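You operate a simulated robot arm through the tools that you are given. There is no shell and no other tool. Be economical: measure what you need, move in short steps, check, and stop when the job is done.

Carry out the task below with a simulated two-armed robot. There is one attempt and no reset: what you move stays moved.

Task
On the small table at the end of the bays, fold the striped cloth in half, so that its two long edges meet.

The check looks at the end state, three seconds after you hand in, the way a careful person would. Anything else that was tipped, shoved, dropped, spilled or broken makes it a failure. Flat cloth is picked up by pressing the open fingertips on it (5 to 10 N) and closing them slowly along it; thin cloth reads only 2 to 8 mm in the jaws.

Robot
Two 7-joint arms with two-finger parallel grippers on one trunk, on a base that drives. Base frame: it is fixed to the floor where the robot stands at the start and does not move with it; the origin is under the middle of the robot, x ahead of it, y to its left, z up; the surface under the hand at the start is at about z = 0.75. Lengths are in m, angles in rad, forces in N, time in s.
The left shoulder is at the start at [0.07, 0.163, 1.02], the right one opposite. With the tool pointing down near the work surface each hand reaches from about 0.4 to 0.88 m from the robot's upright axis, wherever it stands, measured 20 degrees to its own side. Places, roughly: small table at the end of the bays [0.5, -0.1, 0.8]. Payload 3.43 kg a hand.
The TCP of each hand is the grasp point between the finger pads, 0.034 m short of the fingertips. In the tool frame z runs along the fingers and y along their closing line. The gripper opens to 0.128 m. The fingers are 0.024 m wide and 0.012 m thick; the gripper's body (0.048 by 0.13 m) begins 0.096 m behind the TCP.
Orientation is told as [roll, pitch, yaw] about the base's x, y, z axes, in that order, counted from this pose: with the fingers straight down and closing along the base's y, the tool's x points along the base's -x, its y along +y and its z along -z.

Tools
- The arms move only by the tool step_arm. It takes "left_rows", "right_rows" or both (then of equal length, played together; a hand with none holds still); each is a list of rows, each a list of 6 numbers: the shift along the tool's x, y, z in m, then the turn, a rotation vector about the tool's x, y, z in degrees. In form: [[dx, dy, dz, wx, wy, wz], ...]. A call has 1 to 8 rows; each row shifts and turns the commanded pose from where the row before left it, along the tool's axes as they then stand. "left_hand" and "right_hand" are, for a hand that has rows, the finger opening in m, from 0 to 0.128, set as the call begins (left out, the last holds). Each row takes 0.2 s and may step no farther than 0.05 m and 0.15 rad from the row before; otherwise, or with a gripper value out of range, the whole call is refused. A pose out of reach is approached as far as the arm can. The call stops where the force on the tool passes 40 N (or 10 N more than at its start, if that is more) or the arm is blocked; 0.2 s more then pass. Each finger travels about 0.153 m/s and halts on what it meets, pressing with about 40 N; the grip force reading is that of the motor and also rises with nothing between the fingers. The clock runs only during rows and for 0.2 s after the last one: add rows that do not move to give the fingers time. It gives the time, the measured TCP pose, the force on the tool (base axes), the opening and the grip force at its end, in the units of the frame above (readings bear some noise), with the torque about the TCP (base axes, N m) and any sound that the robot's microphone picked up.
- Cameras (640 x 400 px; columns grow to the right, rows downward): "scene" is now at [0.1399, 0.0016, 1.2487]; the picture's right is [0.01, -1.00, 0.00], its down [-0.56, -0.01, -0.83] and it looks along [0.83, 0.01, -0.56] (base axes); focal length 258 px, centre (320, 200). "left" rides on the left gripper at [0.076, 0.011, -0.16] in its tool frame; the picture's right is [-0.15, 0.99, 0.00], its down [-0.88, -0.13, -0.46] and it looks along [-0.45, -0.07, 0.89] (tool axes); focal length 234 px, centre (320, 200). "right" rides on the right gripper at [0.076, -0.011, -0.16] in its tool frame; the picture's right is [0.15, 0.99, 0.00], its down [-0.88, 0.13, -0.46] and it looks along [-0.45, 0.07, 0.89] (tool axes); focal length 234 px, centre (320, 200). There is no depth. A picture from a camera that has moved, and an enlarged one, comes with that camera's place and axes in the base frame and with its lens.
- get_image(camera): a new picture of that camera. It takes no simulated time.
- lift_body(by): slides the trunk up (or, below 0, down) by that many m; the arms and the scene camera ride with it, the base frame stays. It gives what a move gives, with no picture.
- steer(legs): drives the robot by 1 to 6 legs, each [ahead, left, turn to the left] in m, m and rad, along the robot's own axes; the way and the turn of a leg run together, so that a leg with both is an arc; at most 1.5 m and 3.142 rad a leg. The arms and the cameras ride along, it lands a little off, and it stops where it bumps. It gives what a move gives.
- turn_head(pan, tilt): turns the head with the scene camera to pan (to the left, within 1.501 rad either way) and tilt (down, from -0.506 to 1.204), counted from straight ahead of the robot. It gives what a move gives.
- enlarge(camera, box): a new picture of the part [left, top, right, bottom] of that camera's present view, enlarged. It takes no simulated time.
- finish_job(): hands the job in; it is judged then, once.

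Work in short steps. Places have to be worked out from the pictures, the camera data and where the tool is seen: move nearer, look again, correct. Check each grasp and each placing, and mend what went wrong. You have 120 turns and 108 pictures in all, those below and enlarged ones among them. Open the grippers and draw the arms clear of the work before you hand the job in, unless the task says otherwise; then end with one line.

The tools are called after "Request:" as a command line: name --argument value ..., lists and objects as JSON in quotes. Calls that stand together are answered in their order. step_arm: Moves the arms, as the interface text tells. Its arguments: {"type":"object","properties":{"left_rows":{"type":"array"},"left_hand":{"type":"number"},"right_rows":{"type":"array"},"right_hand":{"type":"number"}},"required":[]} The other tools are called the same way: lift_body (by) slides the trunk up or down; steer (legs) drives the base; turn_head (pan, tilt) turns the head that bears the scene camera; get_image (camera) takes a picture; enlarge (camera, box) takes an enlarged picture of a part of a camera's view; finish_job () hands the job in.

At the start:

```text
t: 0.0
left_eef_pos: [0.7067, 0.1475, 0.9963]
left_tool_rot: [0.001, 0.0, 0.002]
left_wrist_force: [-0.5, 0.3, 0.4]
left_wrist_torque: [-0.03, 0.04, 0.02]
left_grip_width: 0.128
left_gripper_force: 0.1
right_eef_pos: [0.4734, -0.2176, 0.9974]
right_tool_rot: [0.0, 0.001, -0.001]
right_wrist_force: [0.5, -0.4, 0.1]
right_wrist_torque: [0.02, 0.05, 0.03]
right_grip_width: 0.1281
right_gripper_force: 0.1
trunk travel left (down, up): [-0.5, 0.44]
robot x, y, heading: [-0.0002, -0.0011, -0.004]
head pan, tilt: [0.012, 0.595]
```

scene: 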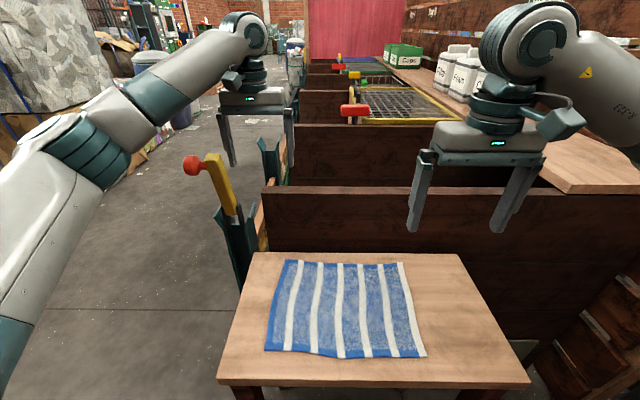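
right: 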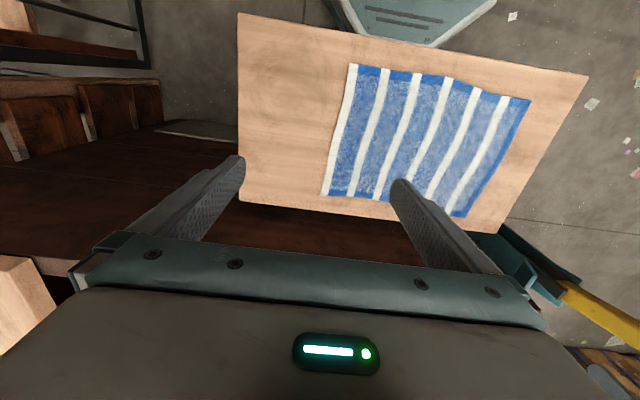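
left: 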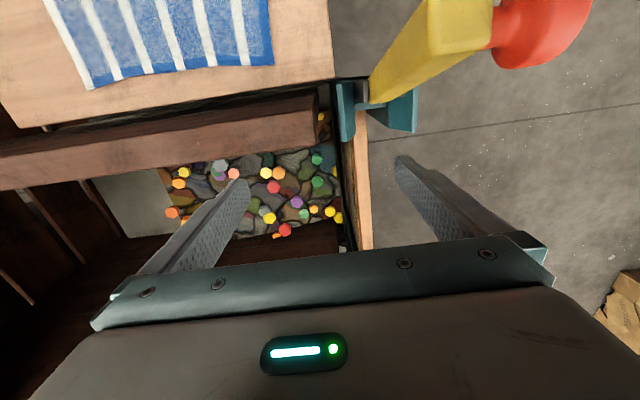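

The cloth spans about x 0.37–0.595 and y −0.19–0.105 at z≈0.75, so the long edges run along y, one near and one far. There is a lever knob near (0.625, 0.27, 1.01). I'll draw the left hand in and away from it, then look closer at the table.

Request:
step_arm --left_rows '[[0.0, -0.04, 0, 0, 0, 0], [0.04, 0, 0, 0, 0, 0], [0.04, 0, 0, 0, 0, 0], [0, 0, 0, 0, 0, 0]]'

Request:
enlarge --camera "scene" --box '[180, 150, 560, 390]'

```text
t: 1.0
left_eef_pos: [0.6268, 0.1075, 0.9975]
left_tool_rot: [0.001, 0.001, 0.001]
left_wrist_force: [-0.7, 0.2, -0.7]
left_wrist_torque: [-0.02, 0.04, 0.02]
left_grip_width: 0.1278
left_gripper_force: 0.1
right_eef_pos: [0.4734, -0.2193, 0.9969]
right_tool_rot: [0.0, -0.001, 0.0]
right_wrist_force: [-0.1, 0.2, 0.0]
right_wrist_torque: [-0.02, 0.05, -0.01]
right_grip_width: 0.1282
right_gripper_force: 0.1
trunk travel left (down, up): [-0.5, 0.44]
robot x, y, heading: [0.0029, -0.0024, 0.0]
head pan, tilt: [0.012, 0.595]
```

```text
1.67 times, centred on (370, 270) of scene
camera zoom: at [0.1403, 0.0016, 1.2487], right [0.01, -1.0, 0.0], down [-0.56, -0.01, -0.83], along [0.83, 0.01, -0.56], focal length 431 px, centre (237, 83)
```

zoom: 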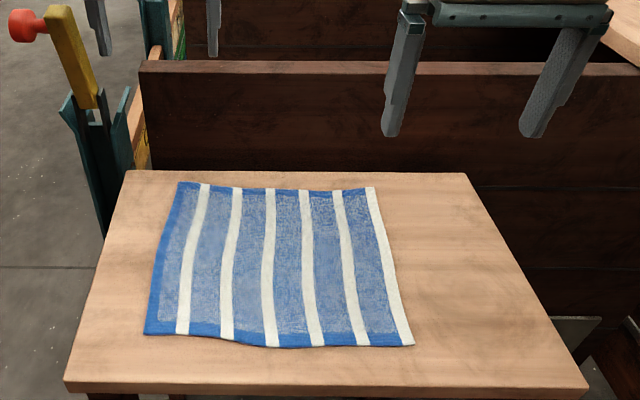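

The cloth outline is clear. The near edge is too close for the arms, so I'll back the base up by 0.1 m.

Request:
steer --legs '[[-0.1, 0, 0]]'

Request:
turn_head --pan 0.0 --tilt 0.7

Request:
get_image --camera "scene"

Request:
get_image --camera "left"

```text
t: 2.2
left_eef_pos: [0.5247, 0.1067, 0.9976]
left_tool_rot: [-0.001, 0.0, 0.003]
left_wrist_force: [-0.2, -0.5, -0.4]
left_wrist_torque: [-0.01, -0.04, 0.0]
left_grip_width: 0.1281
left_gripper_force: 0.1
right_eef_pos: [0.3696, -0.2181, 0.9987]
right_tool_rot: [0.001, 0.0, 0.0]
right_wrist_force: [-0.3, 0.7, -0.4]
right_wrist_torque: [0.0, -0.04, -0.02]
right_grip_width: 0.128
right_gripper_force: 0.1
trunk travel left (down, up): [-0.5, 0.44]
robot x, y, heading: [-0.1, 0.002, 0.001]
head pan, tilt: [0.012, 0.595]
```

```text
t: 2.8
left_eef_pos: [0.5254, 0.1069, 0.9981]
left_tool_rot: [0.0, 0.0, 0.002]
left_wrist_force: [-0.4, -0.3, -0.3]
left_wrist_torque: [0.0, -0.01, -0.02]
left_grip_width: 0.128
left_gripper_force: 0.0
right_eef_pos: [0.3712, -0.2192, 0.9974]
right_tool_rot: [0.0, 0.001, -0.001]
right_wrist_force: [-0.4, 0.0, -0.2]
right_wrist_torque: [-0.02, 0.07, 0.03]
right_grip_width: 0.1281
right_gripper_force: 0.0
trunk travel left (down, up): [-0.5, 0.44]
robot x, y, heading: [-0.1028, -0.0027, -0.0]
head pan, tilt: [0.0, 0.7]
```

```text
103 pictures are left
camera scene: at [0.0341, 0.0005, 1.2396], right [0.0, -1.0, 0.0], down [-0.64, 0.0, -0.77], along [0.77, 0.0, -0.64], focal length 258 px, centre (320, 200)
```

scene: 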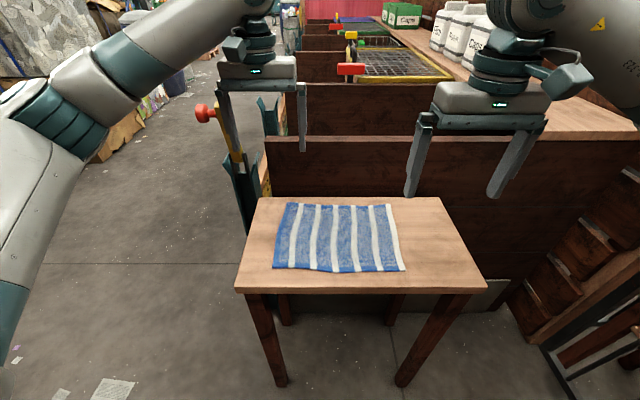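

```text
102 pictures are left
camera left: at [0.4493, 0.1168, 1.1562], right [0.15, 0.99, 0.0], down [0.88, -0.13, 0.46], along [0.45, -0.07, -0.89], focal length 234 px, centre (320, 200)
```

left: 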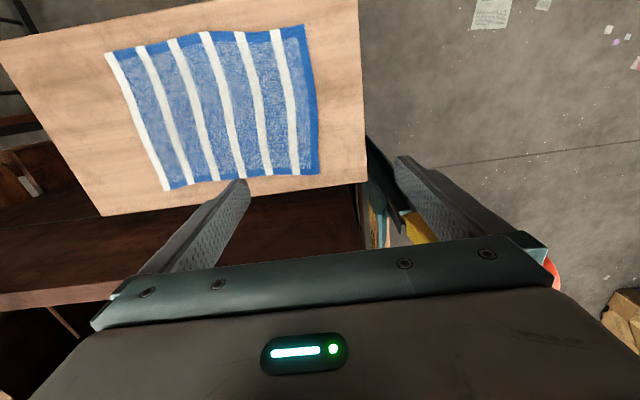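

Cloth corners from two cameras agree: far edge at x≈0.60, y from 0.093 to −0.197, and near edge at x≈0.372. The plank behind the table is at x≈0.67, up to z≈0.93. I'll place both hands over the two far corners, fingers closing along y, and go down to a hover.

Request:
step_arm --left_rows '[[-0.012, -0.008, 0, 0, 0, 0], [-0.012, -0.008, 0, 0, 0, 0], [-0.012, -0.008, 0, 0, 0, 0], [-0.012, -0.009, 0, 0, 0, 0], [-0.013, -0.009, 0, 0, 0, 0], [0, 0, 0.045, 0, 0, 0], [0, 0, 0.045, 0, 0, 0], [0, 0, 0.03, 0, 0, 0]]' --right_rows '[[-0.042, 0.01, 0, 0, 0, 0], [-0.042, 0.01, 0, 0, 0, 0], [-0.042, 0.01, 0, 0, 0, 0], [-0.042, 0.01, 0, 0, 0, 0], [-0.043, 0.009, 0, 0, 0, 0], [0, 0, 0.045, 0, 0, 0], [0, 0, 0.045, 0, 0, 0], [0, 0, 0.03, 0, 0, 0]]' --left_hand 0.035 --right_hand 0.035

Request:
get_image --camera "scene"

Request:
get_image --camera "left"

Request:
get_image --camera "right"

```text
t: 4.6
left_eef_pos: [0.588, 0.0634, 0.8757]
left_tool_rot: [0.0, 0.001, 0.003]
left_wrist_force: [-0.3, -0.2, -0.2]
left_wrist_torque: [0.02, 0.05, 0.02]
left_grip_width: 0.0349
left_gripper_force: 0.0
right_eef_pos: [0.5814, -0.1712, 0.8771]
right_tool_rot: [0.0, 0.001, -0.001]
right_wrist_force: [1.3, -0.9, -0.2]
right_wrist_torque: [0.03, -0.03, -0.01]
right_grip_width: 0.0348
right_gripper_force: 0.1
trunk travel left (down, up): [-0.5, 0.44]
robot x, y, heading: [-0.1013, -0.0007, -0.001]
head pan, tilt: [0.0, 0.7]
```

```text
101 pictures are left
camera scene: at [0.035, 0.0005, 1.2396], right [0.0, -1.0, 0.0], down [-0.65, 0.0, -0.76], along [0.76, 0.0, -0.65], focal length 258 px, centre (320, 200)
```

scene: 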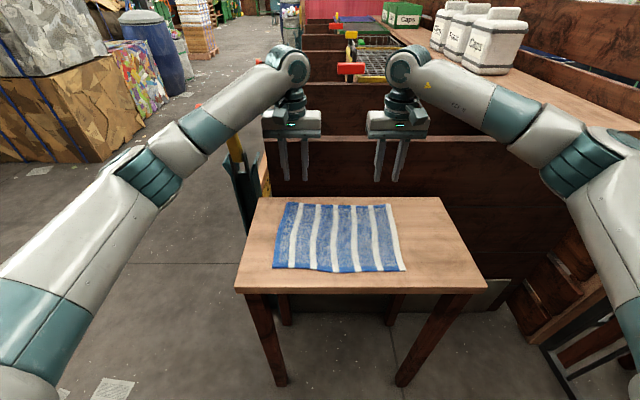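

```text
100 pictures are left
camera left: at [0.5127, 0.0725, 1.0345], right [0.14, 0.99, 0.0], down [0.88, -0.13, 0.45], along [0.45, -0.07, -0.89], focal length 234 px, centre (320, 200)
```

left: 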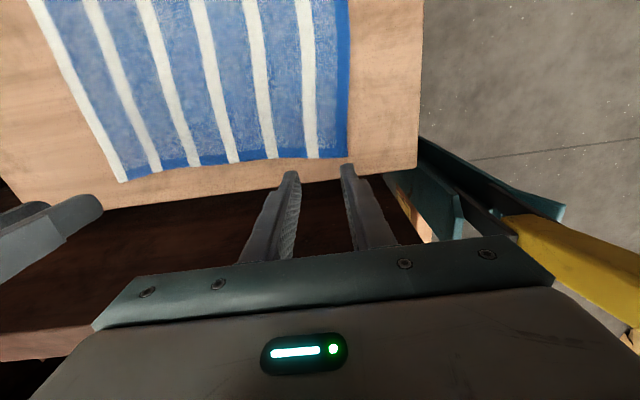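

```text
99 pictures are left
camera right: at [0.5086, -0.1817, 1.037], right [-0.15, 0.99, 0.0], down [0.88, 0.13, 0.45], along [0.45, 0.07, -0.89], focal length 234 px, centre (320, 200)
```

right: 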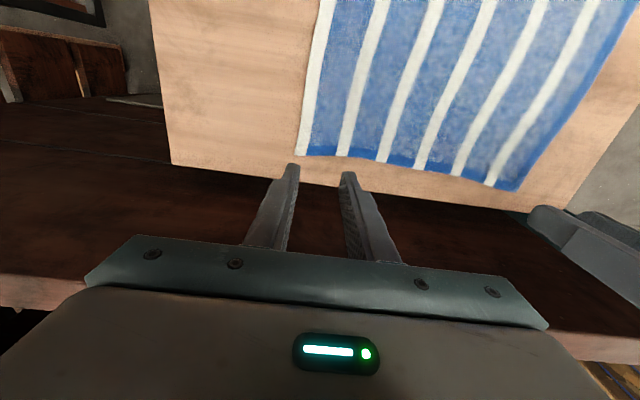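

The fingertips sit right behind the far edge (x≈0.60) near both corners. I'll shift each hand slightly inward, narrow the opening to 0.03, and lower to just above the cloth.

Request:
step_arm --left_rows '[[0, -0.003, 0.03, 0, 0, 0], [0, 0, 0.03, 0, 0, 0], [0, 0, 0.02, 0, 0, 0], [0, 0, 0, 0, 0, 0]]' --right_rows '[[0, 0.005, 0.03, 0, 0, 0], [0, 0, 0.03, 0, 0, 0], [0, 0, 0.02, 0, 0, 0], [0, 0, 0, 0, 0, 0]]' --left_hand 0.03 --right_hand 0.03

Request:
get_image --camera "left"

Request:
get_image --camera "right"

```text
t: 5.6
left_eef_pos: [0.5868, 0.0626, 0.7957]
left_tool_rot: [0.0, 0.002, 0.001]
left_wrist_force: [-0.4, -1.2, 0.2]
left_wrist_torque: [-0.01, -0.02, 0.01]
left_grip_width: 0.03
left_gripper_force: 0.1
right_eef_pos: [0.5819, -0.1654, 0.7968]
right_tool_rot: [0.0, 0.003, 0.0]
right_wrist_force: [0.5, -0.4, 0.4]
right_wrist_torque: [0.02, -0.02, 0.0]
right_grip_width: 0.0301
right_gripper_force: 0.0
trunk travel left (down, up): [-0.5, 0.44]
robot x, y, heading: [-0.1008, 0.0019, 0.001]
head pan, tilt: [0.0, 0.7]
```

```text
98 pictures are left
camera left: at [0.5118, 0.0716, 0.9557], right [0.15, 0.99, 0.0], down [0.88, -0.13, 0.46], along [0.45, -0.07, -0.89], focal length 234 px, centre (320, 200)
```

left: 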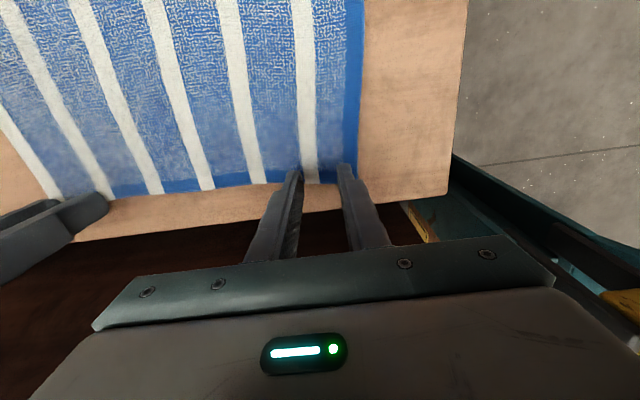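

```text
97 pictures are left
camera right: at [0.5072, -0.1754, 0.9565], right [-0.15, 0.99, 0.0], down [0.88, 0.13, 0.46], along [0.45, 0.07, -0.89], focal length 234 px, centre (320, 200)
```

right: 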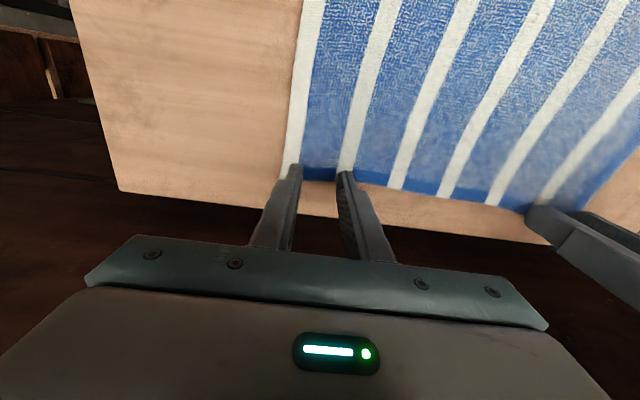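

Fingers straddle the cloth at both corners, ~1 cm above it. Lowering in small rows to contact.

Request:
step_arm --left_rows '[[0.003, 0, 0.004, 0, 0, 0], [0, 0, 0.003, 0, 0, 0], [0, 0, 0.002, 0, 0, 0], [0, 0, 0, 0, 0, 0]]' --right_rows '[[0.003, 0, 0.004, 0, 0, 0], [0, 0, 0.003, 0, 0, 0], [0, 0, 0.003, 0, 0, 0], [0, 0, 0, 0, 0, 0]]'

```text
t: 6.6
left_eef_pos: [0.5843, 0.0623, 0.7889]
left_tool_rot: [0.0, 0.0, 0.001]
left_wrist_force: [0.6, 0.1, 1.2]
left_wrist_torque: [0.03, 0.04, 0.0]
left_grip_width: 0.0299
left_gripper_force: 0.0
right_eef_pos: [0.5797, -0.1646, 0.788]
right_tool_rot: [0.0, -0.001, 0.0]
right_wrist_force: [-0.1, -0.8, 3.8]
right_wrist_torque: [-0.03, -0.02, 0.01]
right_grip_width: 0.0298
right_gripper_force: 0.0
trunk travel left (down, up): [-0.5, 0.44]
robot x, y, heading: [-0.1016, -0.002, -0.003]
head pan, tilt: [0.0, 0.7]
```

Contact is beginning (1.2 N left, 3.8 N right). A little more press.

Request:
step_arm --left_rows '[[0, 0, 0.002, 0, 0, 0], [0, 0, 0.001, 0, 0, 0], [0, 0, 0, 0, 0, 0]]' --right_rows '[[0, 0, 0.001, 0, 0, 0], [0, 0, 0, 0, 0, 0], [0, 0, 0, 0, 0, 0]]'

```text
t: 7.4
left_eef_pos: [0.5819, 0.0623, 0.7879]
left_tool_rot: [0.0, -0.001, 0.0]
left_wrist_force: [3.4, -0.2, 12.2]
left_wrist_torque: [0.06, -0.05, 0.0]
left_grip_width: 0.0297
left_gripper_force: 0.0
right_eef_pos: [0.5783, -0.1639, 0.7877]
right_tool_rot: [0.0, -0.003, 0.0]
right_wrist_force: [2.7, -1.1, 7.5]
right_wrist_torque: [-0.11, -0.06, 0.01]
right_grip_width: 0.0297
right_gripper_force: 0.1
trunk travel left (down, up): [-0.5, 0.44]
robot x, y, heading: [-0.1033, 0.0008, -0.001]
head pan, tilt: [0.0, 0.7]
```

Left presses 12 N, so I back it off 0.5 mm and start closing gradually.

Request:
step_arm --left_rows '[[0, 0, -0.0006, 0, 0, 0], [0, 0, 0, 0, 0, 0]]' --right_rows '[[0, 0, 0, 0, 0, 0], [0, 0, 0, 0, 0, 0]]' --left_hand 0.024 --right_hand 0.024

Request:
get_image --camera "left"

Request:
get_image --camera "right"

```text
t: 8.0
left_eef_pos: [0.5825, 0.0608, 0.7884]
left_tool_rot: [0.0, -0.001, 0.0]
left_wrist_force: [1.9, -2.6, 11.1]
left_wrist_torque: [-0.05, -0.03, 0.04]
left_grip_width: 0.0228
left_gripper_force: 0.1
right_eef_pos: [0.5767, -0.1641, 0.7871]
right_tool_rot: [0.0, -0.003, 0.0]
right_wrist_force: [-0.8, 2.7, 8.9]
right_wrist_torque: [0.07, 0.07, 0.01]
right_grip_width: 0.0239
right_gripper_force: 0.0
trunk travel left (down, up): [-0.5, 0.44]
robot x, y, heading: [-0.1017, -0.0008, 0.002]
head pan, tilt: [0.0, 0.7]
```

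```text
96 pictures are left
camera left: at [0.506, 0.0717, 0.9458], right [0.15, 0.99, 0.0], down [0.88, -0.13, 0.46], along [0.45, -0.07, -0.89], focal length 234 px, centre (320, 200)
```

left: 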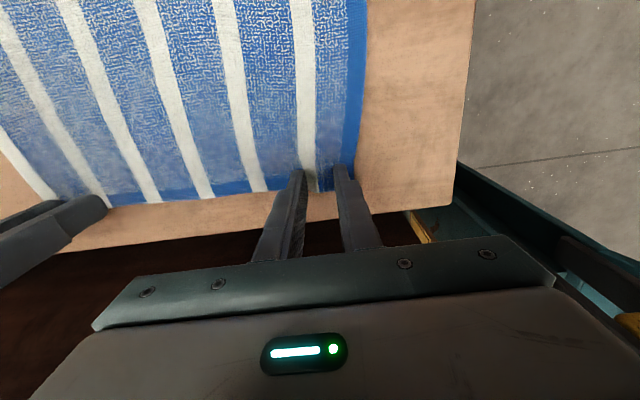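

```text
95 pictures are left
camera right: at [0.5029, -0.1743, 0.9472], right [-0.15, 0.99, 0.0], down [0.88, 0.13, 0.46], along [0.45, 0.07, -0.89], focal length 234 px, centre (320, 200)
```

right: 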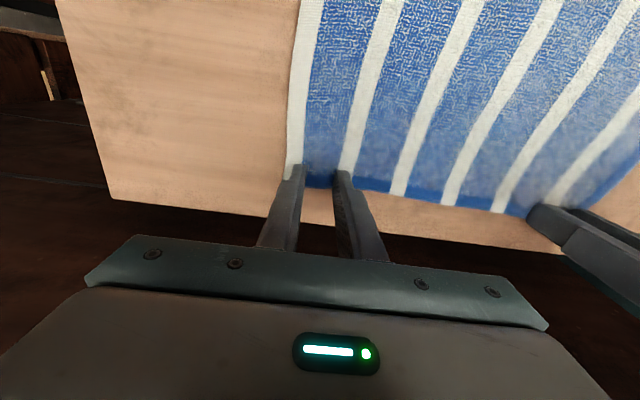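

The edges are starting to draw in. Continuing the slow closing.

Request:
step_arm --left_rows '[[0, 0, -0.0003, 0, 0, 0], [0, 0, 0, 0, 0, 0]]' --right_rows '[[0, 0, 0, 0, 0, 0], [0, 0, 0, 0, 0, 0]]' --left_hand 0.017 --right_hand 0.017

Request:
step_arm --left_rows '[[0, 0, 0, 0, 0, 0], [0, 0, 0, 0, 0, 0]]' --right_rows '[[0, 0, 0, 0, 0, 0], [0, 0, 0, 0, 0, 0]]' --left_hand 0.011 --right_hand 0.011

Request:
enlarge --camera "left" --box '[220, 90, 440, 230]'

Request:
enlarge --camera "right" --box '[220, 90, 440, 230]'

```text
t: 8.6
left_eef_pos: [0.5813, 0.0619, 0.7866]
left_tool_rot: [0.001, -0.001, 0.001]
left_wrist_force: [-0.9, -3.7, 10.2]
left_wrist_torque: [-0.08, 0.04, 0.03]
left_grip_width: 0.0182
left_gripper_force: 0.2
right_eef_pos: [0.5769, -0.1645, 0.7873]
right_tool_rot: [-0.002, -0.003, 0.001]
right_wrist_force: [0.0, 3.1, 7.4]
right_wrist_torque: [0.09, 0.03, -0.01]
right_grip_width: 0.0172
right_gripper_force: 0.1
trunk travel left (down, up): [-0.5, 0.44]
robot x, y, heading: [-0.106, 0.002, 0.003]
head pan, tilt: [0.0, 0.7]
```

```text
t: 9.2
left_eef_pos: [0.5816, 0.0613, 0.7874]
left_tool_rot: [0.0, -0.001, 0.003]
left_wrist_force: [-0.3, -2.5, 10.0]
left_wrist_torque: [-0.03, 0.07, 0.01]
left_grip_width: 0.0108
left_gripper_force: 0.0
right_eef_pos: [0.5788, -0.1639, 0.7879]
right_tool_rot: [-0.001, -0.002, -0.001]
right_wrist_force: [-0.3, 0.1, 7.6]
right_wrist_torque: [-0.02, 0.01, -0.03]
right_grip_width: 0.0104
right_gripper_force: 0.1
trunk travel left (down, up): [-0.5, 0.44]
robot x, y, heading: [-0.1016, 0.0035, -0.003]
head pan, tilt: [0.0, 0.7]
```

```text
2.86 times, centred on (330, 160) of left
camera zoom: at [0.5058, 0.0719, 0.946], right [0.15, 0.99, 0.0], down [0.88, -0.13, 0.46], along [0.45, -0.07, -0.89], focal length 669 px, centre (291, 314)
```

zoom: 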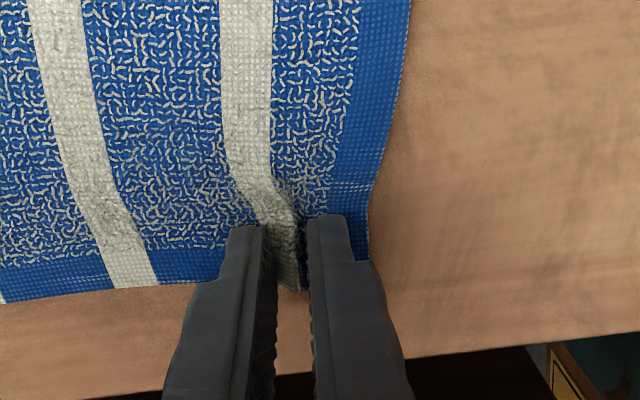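

```text
2.86 times, centred on (330, 160) of right
camera zoom: at [0.503, -0.1749, 0.9472], right [-0.15, 0.99, 0.0], down [0.88, 0.13, 0.46], along [0.45, 0.07, -0.89], focal length 669 px, centre (291, 314)
```

zoom: 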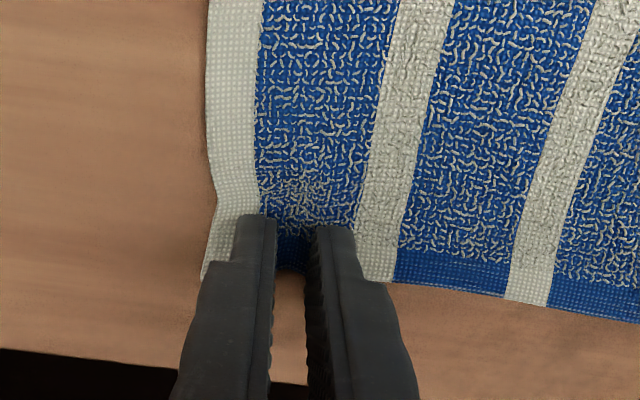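

A pleat is standing between the left fingers, and the right is gathering less obviously. Closing fully now.

Request:
step_arm --left_rows '[[0, 0, 0, 0, 0, 0], [0, 0, 0, 0, 0, 0]]' --right_rows '[[0, 0, 0.0004, 0, 0, 0], [0, 0, 0, 0, 0, 0]]' --left_hand 0.005 --right_hand 0.005

Request:
step_arm --left_rows '[[0, 0, 0, 0, 0, 0], [0, 0, 0, 0, 0, 0], [0, 0, 0, 0, 0, 0]]' --right_rows '[[0, 0, 0, 0, 0, 0], [0, 0, 0, 0, 0, 0], [0, 0, 0, 0, 0, 0]]' --left_hand 0.0 --right_hand 0.0

Request:
enlarge --camera "left" --box '[220, 90, 440, 230]'

Request:
enlarge --camera "right" --box '[220, 90, 440, 230]'

```text
t: 9.8
left_eef_pos: [0.581, 0.0627, 0.7873]
left_tool_rot: [0.0, -0.003, 0.002]
left_wrist_force: [-0.8, -0.1, 10.1]
left_wrist_torque: [0.02, -0.01, 0.02]
left_grip_width: 0.0065
left_gripper_force: 1.2
right_eef_pos: [0.5775, -0.1647, 0.7883]
right_tool_rot: [0.0, -0.002, 0.0]
right_wrist_force: [-1.8, 0.4, 9.2]
right_wrist_torque: [0.04, 0.08, 0.01]
right_grip_width: 0.0034
right_gripper_force: 0.1
trunk travel left (down, up): [-0.5, 0.44]
robot x, y, heading: [-0.1006, -0.0046, 0.004]
head pan, tilt: [0.0, 0.7]
```

```text
t: 10.6
left_eef_pos: [0.5821, 0.0616, 0.7871]
left_tool_rot: [0.0, -0.002, 0.002]
left_wrist_force: [0.7, -1.5, 9.4]
left_wrist_torque: [-0.01, 0.06, 0.0]
left_grip_width: 0.0036
left_gripper_force: 37.8
right_eef_pos: [0.5771, -0.1638, 0.787]
right_tool_rot: [0.0, -0.002, 0.001]
right_wrist_force: [0.0, 0.8, 9.6]
right_wrist_torque: [0.02, 0.03, -0.01]
right_grip_width: 0.0001
right_gripper_force: 33.5
trunk travel left (down, up): [-0.5, 0.44]
robot x, y, heading: [-0.1038, 0.0003, 0.001]
head pan, tilt: [0.0, 0.7]
```

```text
2.86 times, centred on (330, 160) of left
camera zoom: at [0.5058, 0.072, 0.946], right [0.15, 0.99, 0.0], down [0.88, -0.13, 0.46], along [0.45, -0.07, -0.89], focal length 669 px, centre (291, 314)
```

zoom: 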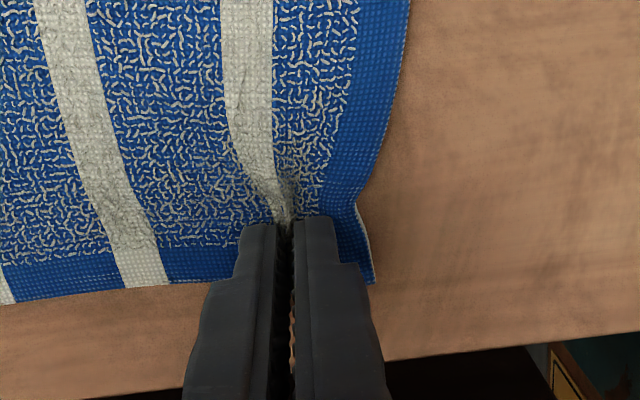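

```text
2.86 times, centred on (330, 160) of right
camera zoom: at [0.5032, -0.1748, 0.947], right [-0.15, 0.99, 0.0], down [0.88, 0.13, 0.46], along [0.45, 0.07, -0.89], focal length 669 px, centre (291, 314)
```

zoom: 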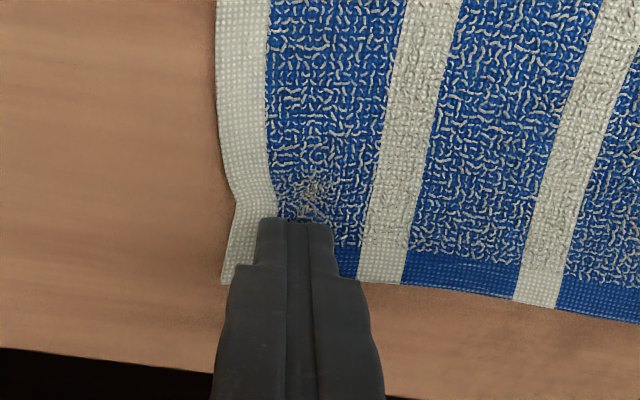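

Left has the cloth (3.6 mm, 38 N). Right closed to 0, so it slid and missed. I'll lift the right 1 cm, reopen a bit wider, and press firmer, slightly farther inward.

Request:
step_arm --right_rows '[[0, 0, -0.012, 0, 0, 0], [0, 0.003, 0, 0, 0, 0], [0, 0, 0, 0, 0, 0]]'

Request:
step_arm --right_rows '[[0, 0, 0, 0, 0, 0], [0, 0, 0, 0, 0, 0], [0, 0, 0.006, 0, 0, 0], [0, 0, 0.004, 0, 0, 0], [0, 0, 0.0023, 0, 0, 0], [0, 0, 0, 0, 0, 0]]' --right_hand 0.034

Request:
enlarge --camera "right" --box '[220, 90, 440, 230]'

```text
t: 11.4
left_eef_pos: [0.582, 0.0616, 0.7858]
left_tool_rot: [0.0, -0.001, 0.002]
left_wrist_force: [-2.1, 0.5, 13.0]
left_wrist_torque: [0.07, 0.13, 0.03]
left_grip_width: 0.0033
left_gripper_force: 38.0
right_eef_pos: [0.5782, -0.1611, 0.7989]
right_tool_rot: [-0.001, 0.0, 0.0]
right_wrist_force: [0.3, 0.6, -0.4]
right_wrist_torque: [0.0, -0.01, 0.01]
right_grip_width: 0.0
right_gripper_force: 32.9
trunk travel left (down, up): [-0.5, 0.44]
robot x, y, heading: [-0.1023, -0.0015, -0.002]
head pan, tilt: [0.0, 0.7]
```

```text
t: 12.8
left_eef_pos: [0.5814, 0.0628, 0.7875]
left_tool_rot: [-0.001, -0.002, 0.003]
left_wrist_force: [1.0, -0.4, 9.0]
left_wrist_torque: [0.04, 0.03, 0.0]
left_grip_width: 0.0032
left_gripper_force: 37.6
right_eef_pos: [0.5776, -0.1615, 0.7868]
right_tool_rot: [-0.001, -0.002, 0.001]
right_wrist_force: [-1.6, 0.5, 9.3]
right_wrist_torque: [0.02, 0.12, -0.04]
right_grip_width: 0.0339
right_gripper_force: 0.1
trunk travel left (down, up): [-0.5, 0.44]
robot x, y, heading: [-0.1036, 0.0031, -0.006]
head pan, tilt: [0.0, 0.7]
```

```text
2.86 times, centred on (330, 160) of right
camera zoom: at [0.5035, -0.172, 0.947], right [-0.15, 0.99, 0.0], down [0.88, 0.13, 0.46], along [0.45, 0.07, -0.89], focal length 669 px, centre (291, 314)
```

zoom: 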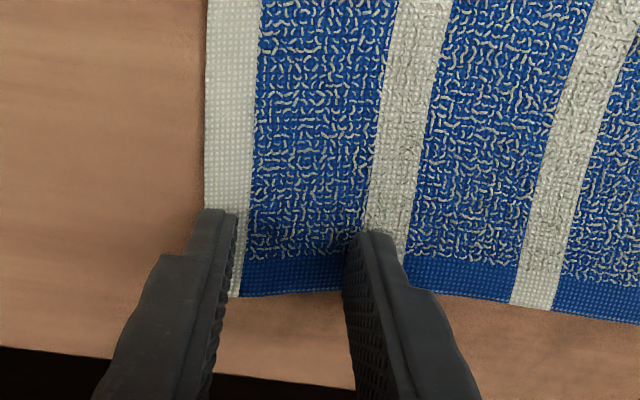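

The cloth relaxed back flat and both tips lie on it at 9 N. Pressing a touch more and closing in smaller increments.

Request:
step_arm --right_rows '[[0, 0, 0.0006, 0, 0, 0], [0, 0, 0, 0, 0, 0]]' --right_hand 0.029

Request:
step_arm --right_rows '[[0, 0, 0, 0, 0, 0], [0, 0, 0, 0, 0, 0]]' --right_hand 0.023

Request:
step_arm --right_rows '[[0, 0, 0, 0, 0, 0], [0, 0, 0, 0, 0, 0]]' --right_hand 0.017

Request:
enlarge --camera "right" --box '[220, 90, 440, 230]'

```text
t: 13.4
left_eef_pos: [0.5819, 0.063, 0.7875]
left_tool_rot: [-0.003, -0.003, 0.002]
left_wrist_force: [1.4, -1.4, 7.6]
left_wrist_torque: [-0.04, -0.05, 0.06]
left_grip_width: 0.0033
left_gripper_force: 38.1
right_eef_pos: [0.5795, -0.1603, 0.7863]
right_tool_rot: [0.0, -0.001, 0.0]
right_wrist_force: [-1.4, 2.1, 13.3]
right_wrist_torque: [0.07, 0.07, 0.04]
right_grip_width: 0.0282
right_gripper_force: 0.0
trunk travel left (down, up): [-0.5, 0.44]
robot x, y, heading: [-0.1003, 0.0015, 0.0]
head pan, tilt: [0.0, 0.7]
```

```text
t: 14.0
left_eef_pos: [0.5822, 0.0625, 0.7876]
left_tool_rot: [-0.001, -0.002, 0.0]
left_wrist_force: [1.9, -2.4, 7.8]
left_wrist_torque: [0.02, -0.01, 0.02]
left_grip_width: 0.0037
left_gripper_force: 38.4
right_eef_pos: [0.5782, -0.1604, 0.7858]
right_tool_rot: [0.002, -0.004, 0.0]
right_wrist_force: [1.2, 2.7, 15.2]
right_wrist_torque: [0.06, 0.02, 0.02]
right_grip_width: 0.0216
right_gripper_force: 0.0
trunk travel left (down, up): [-0.5, 0.44]
robot x, y, heading: [-0.1037, 0.0036, -0.004]
head pan, tilt: [0.0, 0.7]
```

```text
t: 14.6
left_eef_pos: [0.5821, 0.0624, 0.7877]
left_tool_rot: [-0.001, -0.001, 0.0]
left_wrist_force: [3.0, -2.4, 7.5]
left_wrist_torque: [-0.08, -0.02, 0.01]
left_grip_width: 0.0032
left_gripper_force: 37.7
right_eef_pos: [0.5781, -0.1621, 0.7875]
right_tool_rot: [-0.002, -0.002, 0.0]
right_wrist_force: [1.9, 2.6, 16.6]
right_wrist_torque: [0.1, -0.01, 0.03]
right_grip_width: 0.0159
right_gripper_force: 0.2
trunk travel left (down, up): [-0.5, 0.44]
robot x, y, heading: [-0.097, -0.0011, -0.003]
head pan, tilt: [0.0, 0.7]
```

```text
2.86 times, centred on (330, 160) of right
camera zoom: at [0.504, -0.1718, 0.9465], right [-0.15, 0.99, 0.0], down [0.88, 0.13, 0.46], along [0.45, 0.07, -0.89], focal length 669 px, centre (291, 314)
```

zoom: 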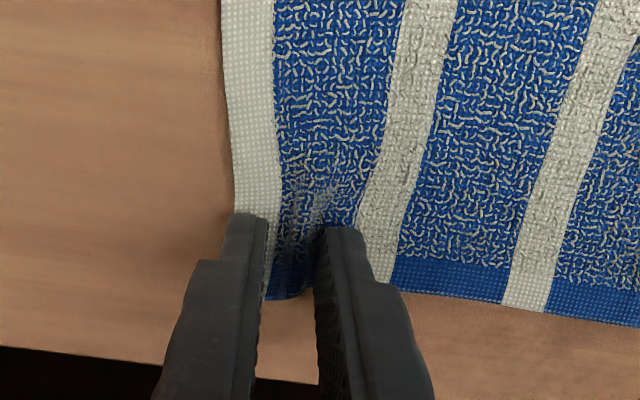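

The cloth is buckling up between the right fingers this time. Closing on.

Request:
step_arm --right_rows '[[0, 0, -0.0004, 0, 0, 0], [0, 0, 0, 0, 0, 0]]' --right_hand 0.01

Request:
step_arm --right_rows '[[0, 0, 0, 0, 0, 0], [0, 0, 0, 0, 0, 0], [0, 0, 0, 0, 0, 0]]' --right_hand 0.0

Request:
enlarge --camera "right" --box '[220, 90, 440, 230]'

```text
t: 15.2
left_eef_pos: [0.5809, 0.0608, 0.7882]
left_tool_rot: [0.001, 0.0, 0.001]
left_wrist_force: [0.7, -4.2, 7.8]
left_wrist_torque: [-0.09, 0.05, 0.03]
left_grip_width: 0.0036
left_gripper_force: 38.1
right_eef_pos: [0.5776, -0.1616, 0.7877]
right_tool_rot: [0.001, -0.001, 0.0]
right_wrist_force: [2.1, 4.2, 13.9]
right_wrist_torque: [0.13, -0.03, -0.01]
right_grip_width: 0.0106
right_gripper_force: 0.8
trunk travel left (down, up): [-0.5, 0.44]
robot x, y, heading: [-0.1042, -0.0018, 0.007]
head pan, tilt: [0.0, 0.7]
```

```text
t: 16.0
left_eef_pos: [0.5814, 0.0625, 0.7879]
left_tool_rot: [0.0, 0.0, -0.001]
left_wrist_force: [1.7, -6.4, 8.0]
left_wrist_torque: [-0.16, -0.06, 0.04]
left_grip_width: 0.0035
left_gripper_force: 37.5
right_eef_pos: [0.577, -0.1607, 0.7879]
right_tool_rot: [0.0, -0.001, 0.0]
right_wrist_force: [0.7, 9.3, 14.0]
right_wrist_torque: [0.31, 0.02, -0.01]
right_grip_width: 0.0043
right_gripper_force: 38.6
trunk travel left (down, up): [-0.5, 0.44]
robot x, y, heading: [-0.1049, -0.0011, 0.002]
head pan, tilt: [0.0, 0.7]
```

```text
2.86 times, centred on (330, 160) of right
camera zoom: at [0.5037, -0.1714, 0.9468], right [-0.15, 0.99, 0.0], down [0.88, 0.13, 0.46], along [0.45, 0.07, -0.89], focal length 669 px, centre (291, 314)
```

zoom: 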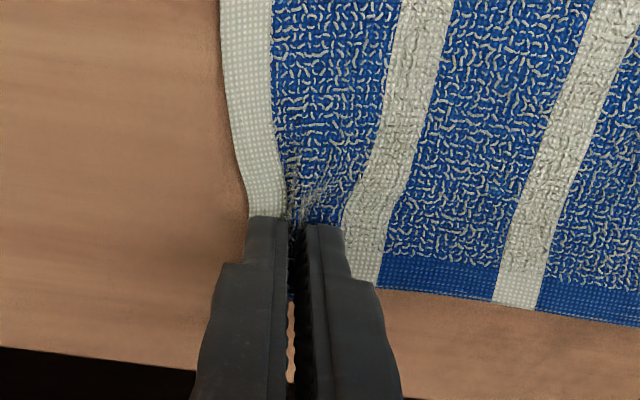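

Both corners are gripped (3.5 and 4.3 mm). Now I lift along the start of an arc about the fold line at x≈0.489, easing the sideways tension a little.

Request:
step_arm --left_rows '[[0, -0.002, -0.008, 0, 0, 0], [0.002, 0, -0.01, 0, 0, 0], [0.005, 0, -0.012, 0, 0, 0], [0.008, 0, -0.013, 0, 0, 0], [0.012, 0, -0.012, 0, 0, 0], [0, 0, 0, 0, 0, 0]]' --right_rows '[[0, 0.003, -0.008, 0, 0, 0], [0.002, 0, -0.01, 0, 0, 0], [0.005, 0, -0.012, 0, 0, 0], [0.008, 0, -0.013, 0, 0, 0], [0.012, 0, -0.012, 0, 0, 0], [0, 0, 0, 0, 0, 0]]'

Request:
enlarge --camera "scene" --box '[200, 90, 500, 300]'

Request:
get_image --camera "left"

Request:
get_image --camera "right"

```text
t: 17.4
left_eef_pos: [0.5558, 0.06, 0.8415]
left_tool_rot: [0.0, 0.002, 0.002]
left_wrist_force: [0.0, -3.0, -0.1]
left_wrist_torque: [-0.09, 0.03, 0.01]
left_grip_width: 0.0034
left_gripper_force: 38.3
right_eef_pos: [0.5528, -0.1586, 0.8421]
right_tool_rot: [-0.001, 0.002, 0.001]
right_wrist_force: [0.0, 3.7, -0.8]
right_wrist_torque: [0.1, 0.02, -0.02]
right_grip_width: 0.0042
right_gripper_force: 37.9
trunk travel left (down, up): [-0.5, 0.44]
robot x, y, heading: [-0.1018, -0.0014, -0.003]
head pan, tilt: [0.0, 0.7]
```

```text
1.90 times, centred on (350, 195) of scene
camera zoom: at [0.0346, 0.0005, 1.2395], right [0.0, -1.0, 0.0], down [-0.64, 0.0, -0.76], along [0.76, 0.0, -0.64], focal length 492 px, centre (263, 210)
```

zoom: 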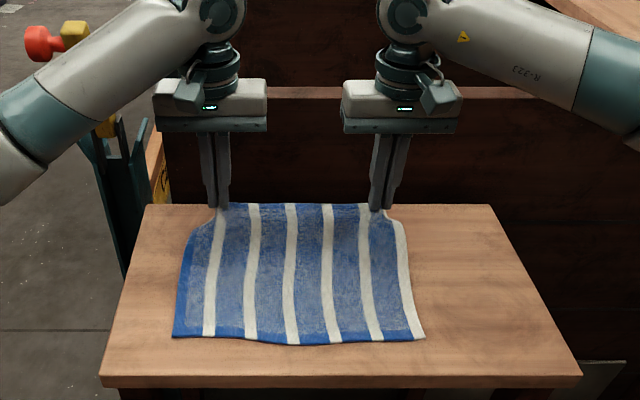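

```text
86 pictures are left
camera left: at [0.4798, 0.07, 1.0001], right [0.15, 0.99, 0.0], down [0.88, -0.13, 0.45], along [0.45, -0.07, -0.89], focal length 234 px, centre (320, 200)
```

left: 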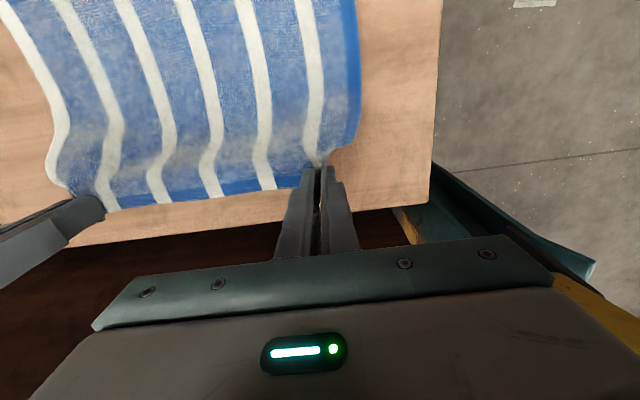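

```text
85 pictures are left
camera right: at [0.4785, -0.1703, 1.0008], right [-0.15, 0.99, 0.0], down [0.88, 0.13, 0.45], along [0.45, 0.07, -0.89], focal length 234 px, centre (320, 200)
```

right: 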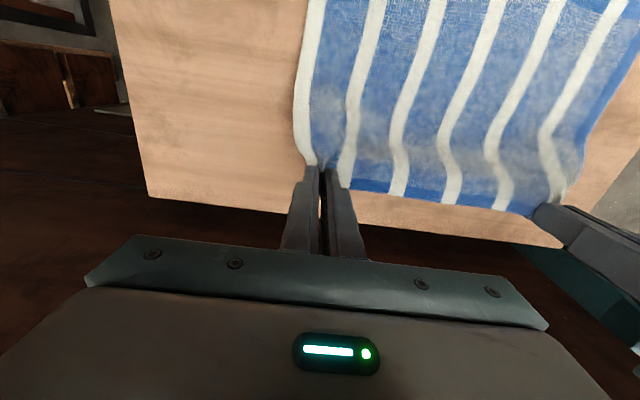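

Both corners lift cleanly and the near half stays put. I'll now carry the edge back over by driving the base back 0.13 m (hands ride along), which also gives room to tilt the hands.

Request:
step_arm --left_rows '[[0, 0, -0.012, 0, 0, 0], [0, 0, 0, 0, 0, 0]]' --right_rows '[[0, 0, -0.012, 0, 0, 0], [0, 0, 0, 0, 0, 0]]'

Request:
steer --legs '[[-0.12, 0, 0]]'

Request:
get_image --camera "scene"

Request:
get_image --camera "left"

```text
t: 18.0
left_eef_pos: [0.5545, 0.0606, 0.854]
left_tool_rot: [0.0, 0.001, 0.001]
left_wrist_force: [1.1, -2.5, -0.1]
left_wrist_torque: [-0.05, -0.01, 0.03]
left_grip_width: 0.0034
left_gripper_force: 37.7
right_eef_pos: [0.5527, -0.1596, 0.8531]
right_tool_rot: [0.0, 0.0, 0.0]
right_wrist_force: [0.3, 3.6, -0.4]
right_wrist_torque: [0.1, 0.02, 0.04]
right_grip_width: 0.004
right_gripper_force: 38.7
trunk travel left (down, up): [-0.5, 0.44]
robot x, y, heading: [-0.1021, 0.0009, -0.003]
head pan, tilt: [0.0, 0.7]
```

```text
t: 19.3
left_eef_pos: [0.4344, 0.0555, 0.8564]
left_tool_rot: [0.0, 0.0, -0.002]
left_wrist_force: [-0.4, -3.1, -1.1]
left_wrist_torque: [-0.06, -0.05, 0.06]
left_grip_width: 0.0036
left_gripper_force: 37.8
right_eef_pos: [0.4314, -0.1616, 0.8539]
right_tool_rot: [0.001, 0.0, -0.003]
right_wrist_force: [-0.8, 3.1, -0.2]
right_wrist_torque: [0.06, 0.0, 0.0]
right_grip_width: 0.004
right_gripper_force: 38.6
trunk travel left (down, up): [-0.5, 0.44]
robot x, y, heading: [-0.2221, 0.0012, -0.006]
head pan, tilt: [0.0, 0.7]
```

```text
84 pictures are left
camera scene: at [-0.0868, 0.0003, 1.2397], right [0.0, -1.0, 0.0], down [-0.64, 0.0, -0.77], along [0.77, 0.0, -0.64], focal length 258 px, centre (320, 200)
```

scene: 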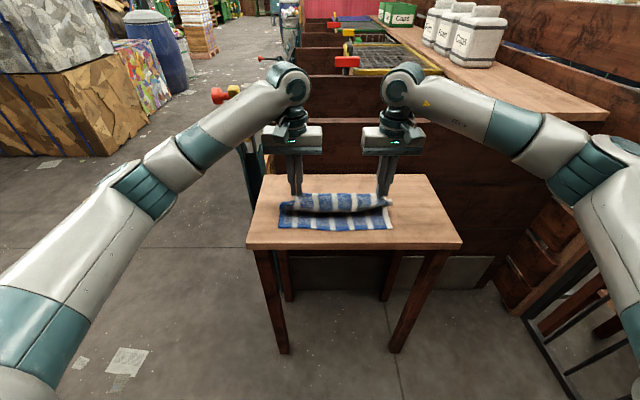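

```text
83 pictures are left
camera left: at [0.3587, 0.068, 1.0132], right [0.15, 0.99, 0.0], down [0.88, -0.13, 0.46], along [0.45, -0.07, -0.89], focal length 234 px, centre (320, 200)
```

left: 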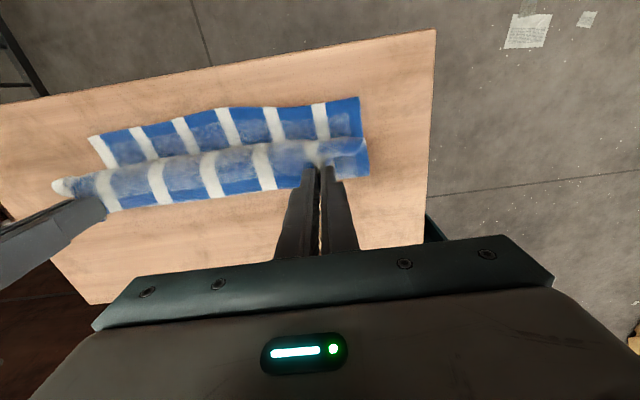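

The edge is carried over, with the cloth rolling around as expected because the hands are still vertical. I'll tilt the hands (fingers pointing forward-down) around the tips so the edge turns over.

Request:
step_arm --left_rows '[[0.005, 0, 0.0004, 0, -8.5, 0], [0.005, 0, 0.0004, 0, -8.5, 0], [0.005, 0, 0.0004, 0, -8.5, 0], [0.005, 0, 0.0004, 0, -8.5, 0], [0.005, 0, 0.0004, 0, -8.5, 0], [0, 0, 0, 0, 0, 0]]' --right_rows '[[0.005, 0, 0.0004, 0, -8.5, 0], [0.005, 0, 0.0004, 0, -8.5, 0], [0.005, 0, 0.0004, 0, -8.5, 0], [0.005, 0, 0.0004, 0, -8.5, 0], [0.005, 0, 0.0004, 0, -8.5, 0], [0, 0, 0, 0, 0, 0]]'

Request:
enlarge --camera "scene" --box '[200, 90, 500, 300]'

Request:
get_image --camera "left"

```text
t: 20.7
left_eef_pos: [0.4118, 0.0574, 0.8456]
left_tool_rot: [0.0, -0.74, -0.001]
left_wrist_force: [-0.8, -2.3, -0.7]
left_wrist_torque: [-0.08, 0.02, -0.05]
left_grip_width: 0.0031
left_gripper_force: 37.8
right_eef_pos: [0.409, -0.1598, 0.8439]
right_tool_rot: [-0.001, -0.744, -0.006]
right_wrist_force: [1.2, 2.0, -0.4]
right_wrist_torque: [0.08, 0.04, 0.05]
right_grip_width: 0.0039
right_gripper_force: 38.4
trunk travel left (down, up): [-0.5, 0.44]
robot x, y, heading: [-0.2206, 0.0033, -0.005]
head pan, tilt: [0.0, 0.7]
```

```text
1.90 times, centred on (350, 195) of scene
camera zoom: at [-0.0857, 0.0004, 1.2396], right [0.0, -1.0, 0.0], down [-0.64, 0.0, -0.76], along [0.76, 0.0, -0.64], focal length 492 px, centre (263, 210)
```

zoom: 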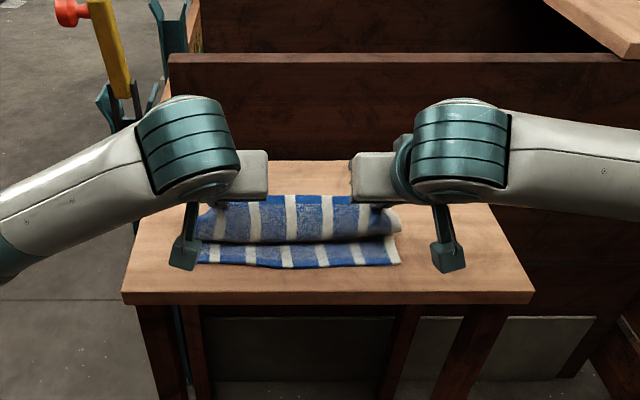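

```text
81 pictures are left
camera left: at [0.2481, 0.0682, 0.9105], right [0.11, 0.99, 0.1], down [0.34, -0.13, 0.93], along [0.93, -0.07, -0.35], focal length 234 px, centre (320, 200)
```

left: 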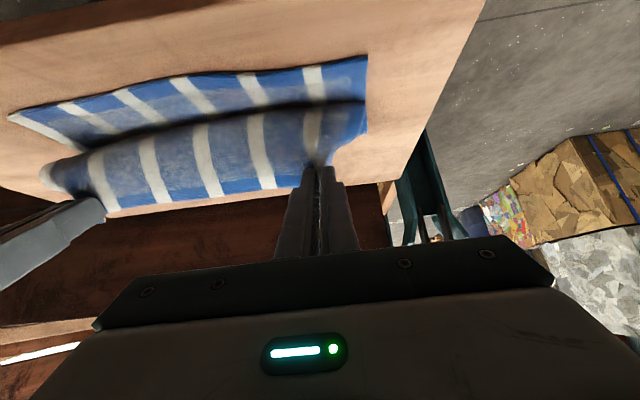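

Working well. Tilting further to about 76° about the tips.

Request:
step_arm --left_rows '[[0.005, 0, 0.0004, 0, -8.5, 0], [0.005, 0, 0.0004, 0, -8.5, 0], [0.005, 0, 0.0004, 0, -8.5, 0], [0.005, 0, 0.0004, 0, -8.5, 0], [0, 0, 0, 0, 0, 0]]' --right_rows '[[0.005, 0, 0.0004, 0, -8.5, 0], [0.005, 0, 0.0004, 0, -8.5, 0], [0.005, 0, 0.0004, 0, -8.5, 0], [0.005, 0, 0.0004, 0, -8.5, 0], [0, 0, 0, 0, 0, 0]]'

Request:
enlarge --camera "scene" --box '[200, 90, 500, 300]'

Request:
get_image --camera "left"

```text
t: 21.9
left_eef_pos: [0.4013, 0.0587, 0.8274]
left_tool_rot: [0.002, -1.337, -0.006]
left_wrist_force: [0.8, -3.9, 0.2]
left_wrist_torque: [-0.03, 0.01, -0.11]
left_grip_width: 0.0033
left_gripper_force: 38.1
right_eef_pos: [0.401, -0.1618, 0.8351]
right_tool_rot: [0.003, -1.088, -0.005]
right_wrist_force: [-0.1, 3.4, -0.7]
right_wrist_torque: [0.05, -0.01, 0.1]
right_grip_width: 0.0038
right_gripper_force: 38.5
right hand out of reach, approached as far as the arm can: row 3, 4
trunk travel left (down, up): [-0.5, 0.44]
robot x, y, heading: [-0.22, -0.001, 0.001]
head pan, tilt: [0.0, 0.7]
```

```text
1.90 times, centred on (350, 195) of scene
camera zoom: at [-0.0857, 0.0002, 1.2396], right [0.0, -1.0, 0.0], down [-0.64, 0.0, -0.76], along [0.76, 0.0, -0.64], focal length 492 px, centre (263, 210)
```

zoom: 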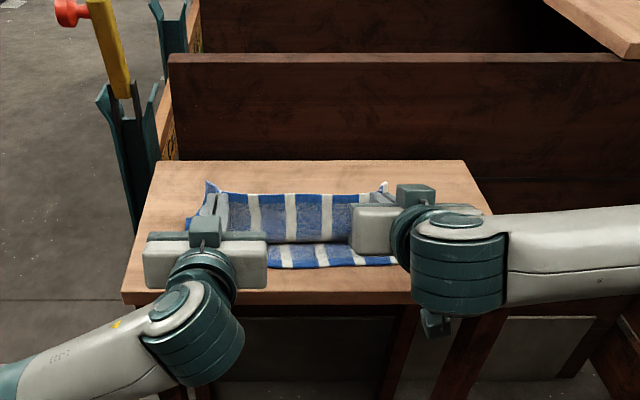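

```text
79 pictures are left
camera left: at [0.2288, 0.0686, 0.7903], right [0.04, 0.99, 0.14], down [-0.24, -0.13, 0.96], along [0.97, -0.07, 0.23], focal length 234 px, centre (320, 200)
```

left: 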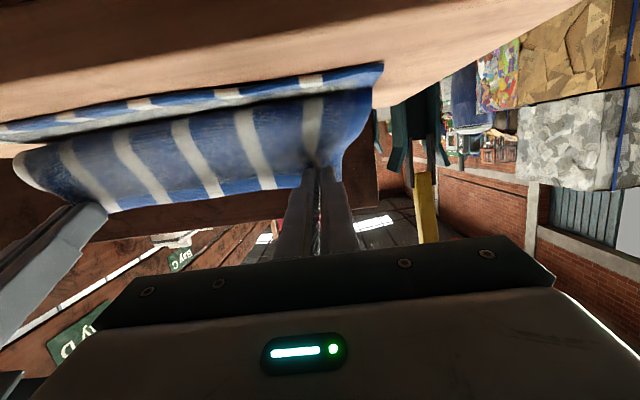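

The left reached 76°; the right stopped at about 62° (reach), with its tip still where wanted. I'll reset the right command to ~61° and lower both tips toward z≈0.785.

Request:
step_arm --left_rows '[[0, 0, 0, 0, 0, 0], [0, 0, 0, 0, 0, 0], [0.009, 0, 0.001, 0, 0, 0], [0.013, 0, 0.0015, 0, 0, 0], [0.013, 0, 0.0015, 0, 0, 0], [0, 0, 0, 0, 0, 0]]' --right_rows '[[-0.0047, 0, 0.0003, 0, 8, 0], [-0.0047, 0, 0.0003, 0, 8, 0], [0.0083, 0, 0.0035, 0, 0, 0], [0.012, 0, 0.005, 0, 0, 0], [0.012, 0, 0.005, 0, 0, 0], [0, 0, 0, 0, 0, 0]]'

Request:
get_image --camera "scene"

Request:
get_image --camera "right"

```text
t: 23.3
left_eef_pos: [0.3979, 0.0573, 0.7924]
left_tool_rot: [0.003, -1.336, -0.007]
left_wrist_force: [-0.9, -2.6, 0.1]
left_wrist_torque: [-0.02, 0.01, -0.1]
left_grip_width: 0.0036
left_gripper_force: 38.1
right_eef_pos: [0.3945, -0.1611, 0.8097]
right_tool_rot: [0.0, -0.807, -0.004]
right_wrist_force: [0.5, 3.5, -0.5]
right_wrist_torque: [0.02, -0.02, 0.07]
right_grip_width: 0.0036
right_gripper_force: 38.1
trunk travel left (down, up): [-0.5, 0.44]
robot x, y, heading: [-0.2226, 0.0017, -0.007]
head pan, tilt: [0.0, 0.7]
```

```text
78 pictures are left
camera scene: at [-0.0858, 0.0003, 1.2396], right [0.0, -1.0, 0.0], down [-0.64, 0.0, -0.76], along [0.76, 0.0, -0.64], focal length 258 px, centre (320, 200)
```

scene: 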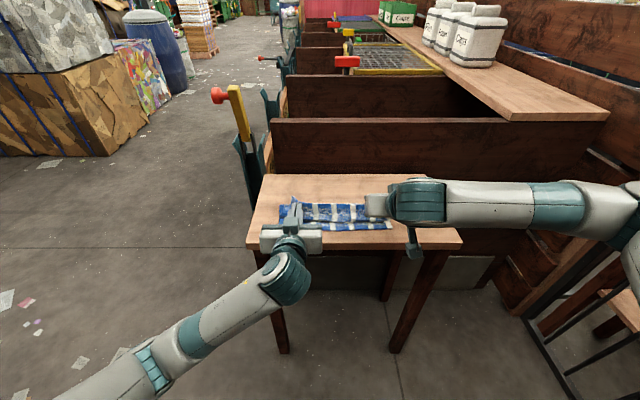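

```text
77 pictures are left
camera right: at [0.2278, -0.1708, 0.8648], right [-0.1, 0.99, -0.11], down [0.28, 0.13, 0.95], along [0.96, 0.06, -0.29], focal length 234 px, centre (320, 200)
```

right: 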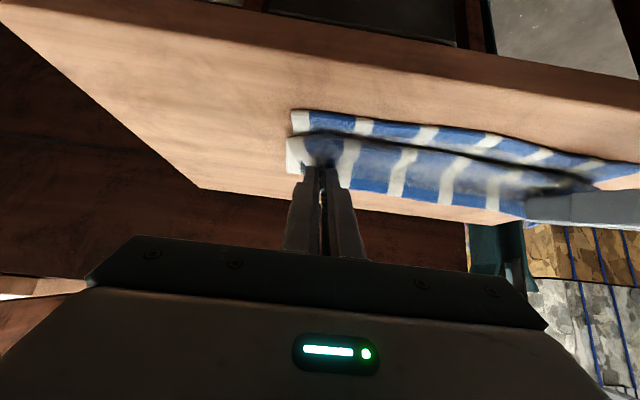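

The right ended at 46° with its tip at (0.419, 0.786). I'll re-tilt it to ~60° and match its x to the left tip's 0.431.

Request:
step_arm --right_rows '[[-0.0083, 0, 0.0087, 0, 0, 0], [0.0047, 0, 0.0004, 0, -7.5, 0], [0.0047, 0, 0.0004, 0, -7.5, 0], [0, 0, 0, 0, 0, 0]]'

```text
t: 24.3
left_eef_pos: [0.3977, 0.0567, 0.7933]
left_tool_rot: [0.008, -1.335, -0.009]
left_wrist_force: [0.3, 0.2, 0.7]
left_wrist_torque: [0.01, 0.02, 0.03]
left_grip_width: 0.003
left_gripper_force: 37.6
right_eef_pos: [0.3988, -0.1492, 0.8016]
right_tool_rot: [0.018, -1.036, -0.007]
right_wrist_force: [0.3, -0.3, 0.2]
right_wrist_torque: [0.0, -0.02, -0.01]
right_grip_width: 0.0037
right_gripper_force: 38.2
right hand out of reach, approached as far as the arm can: row 3
trunk travel left (down, up): [-0.5, 0.44]
robot x, y, heading: [-0.2248, 0.0011, -0.006]
head pan, tilt: [0.0, 0.7]
```

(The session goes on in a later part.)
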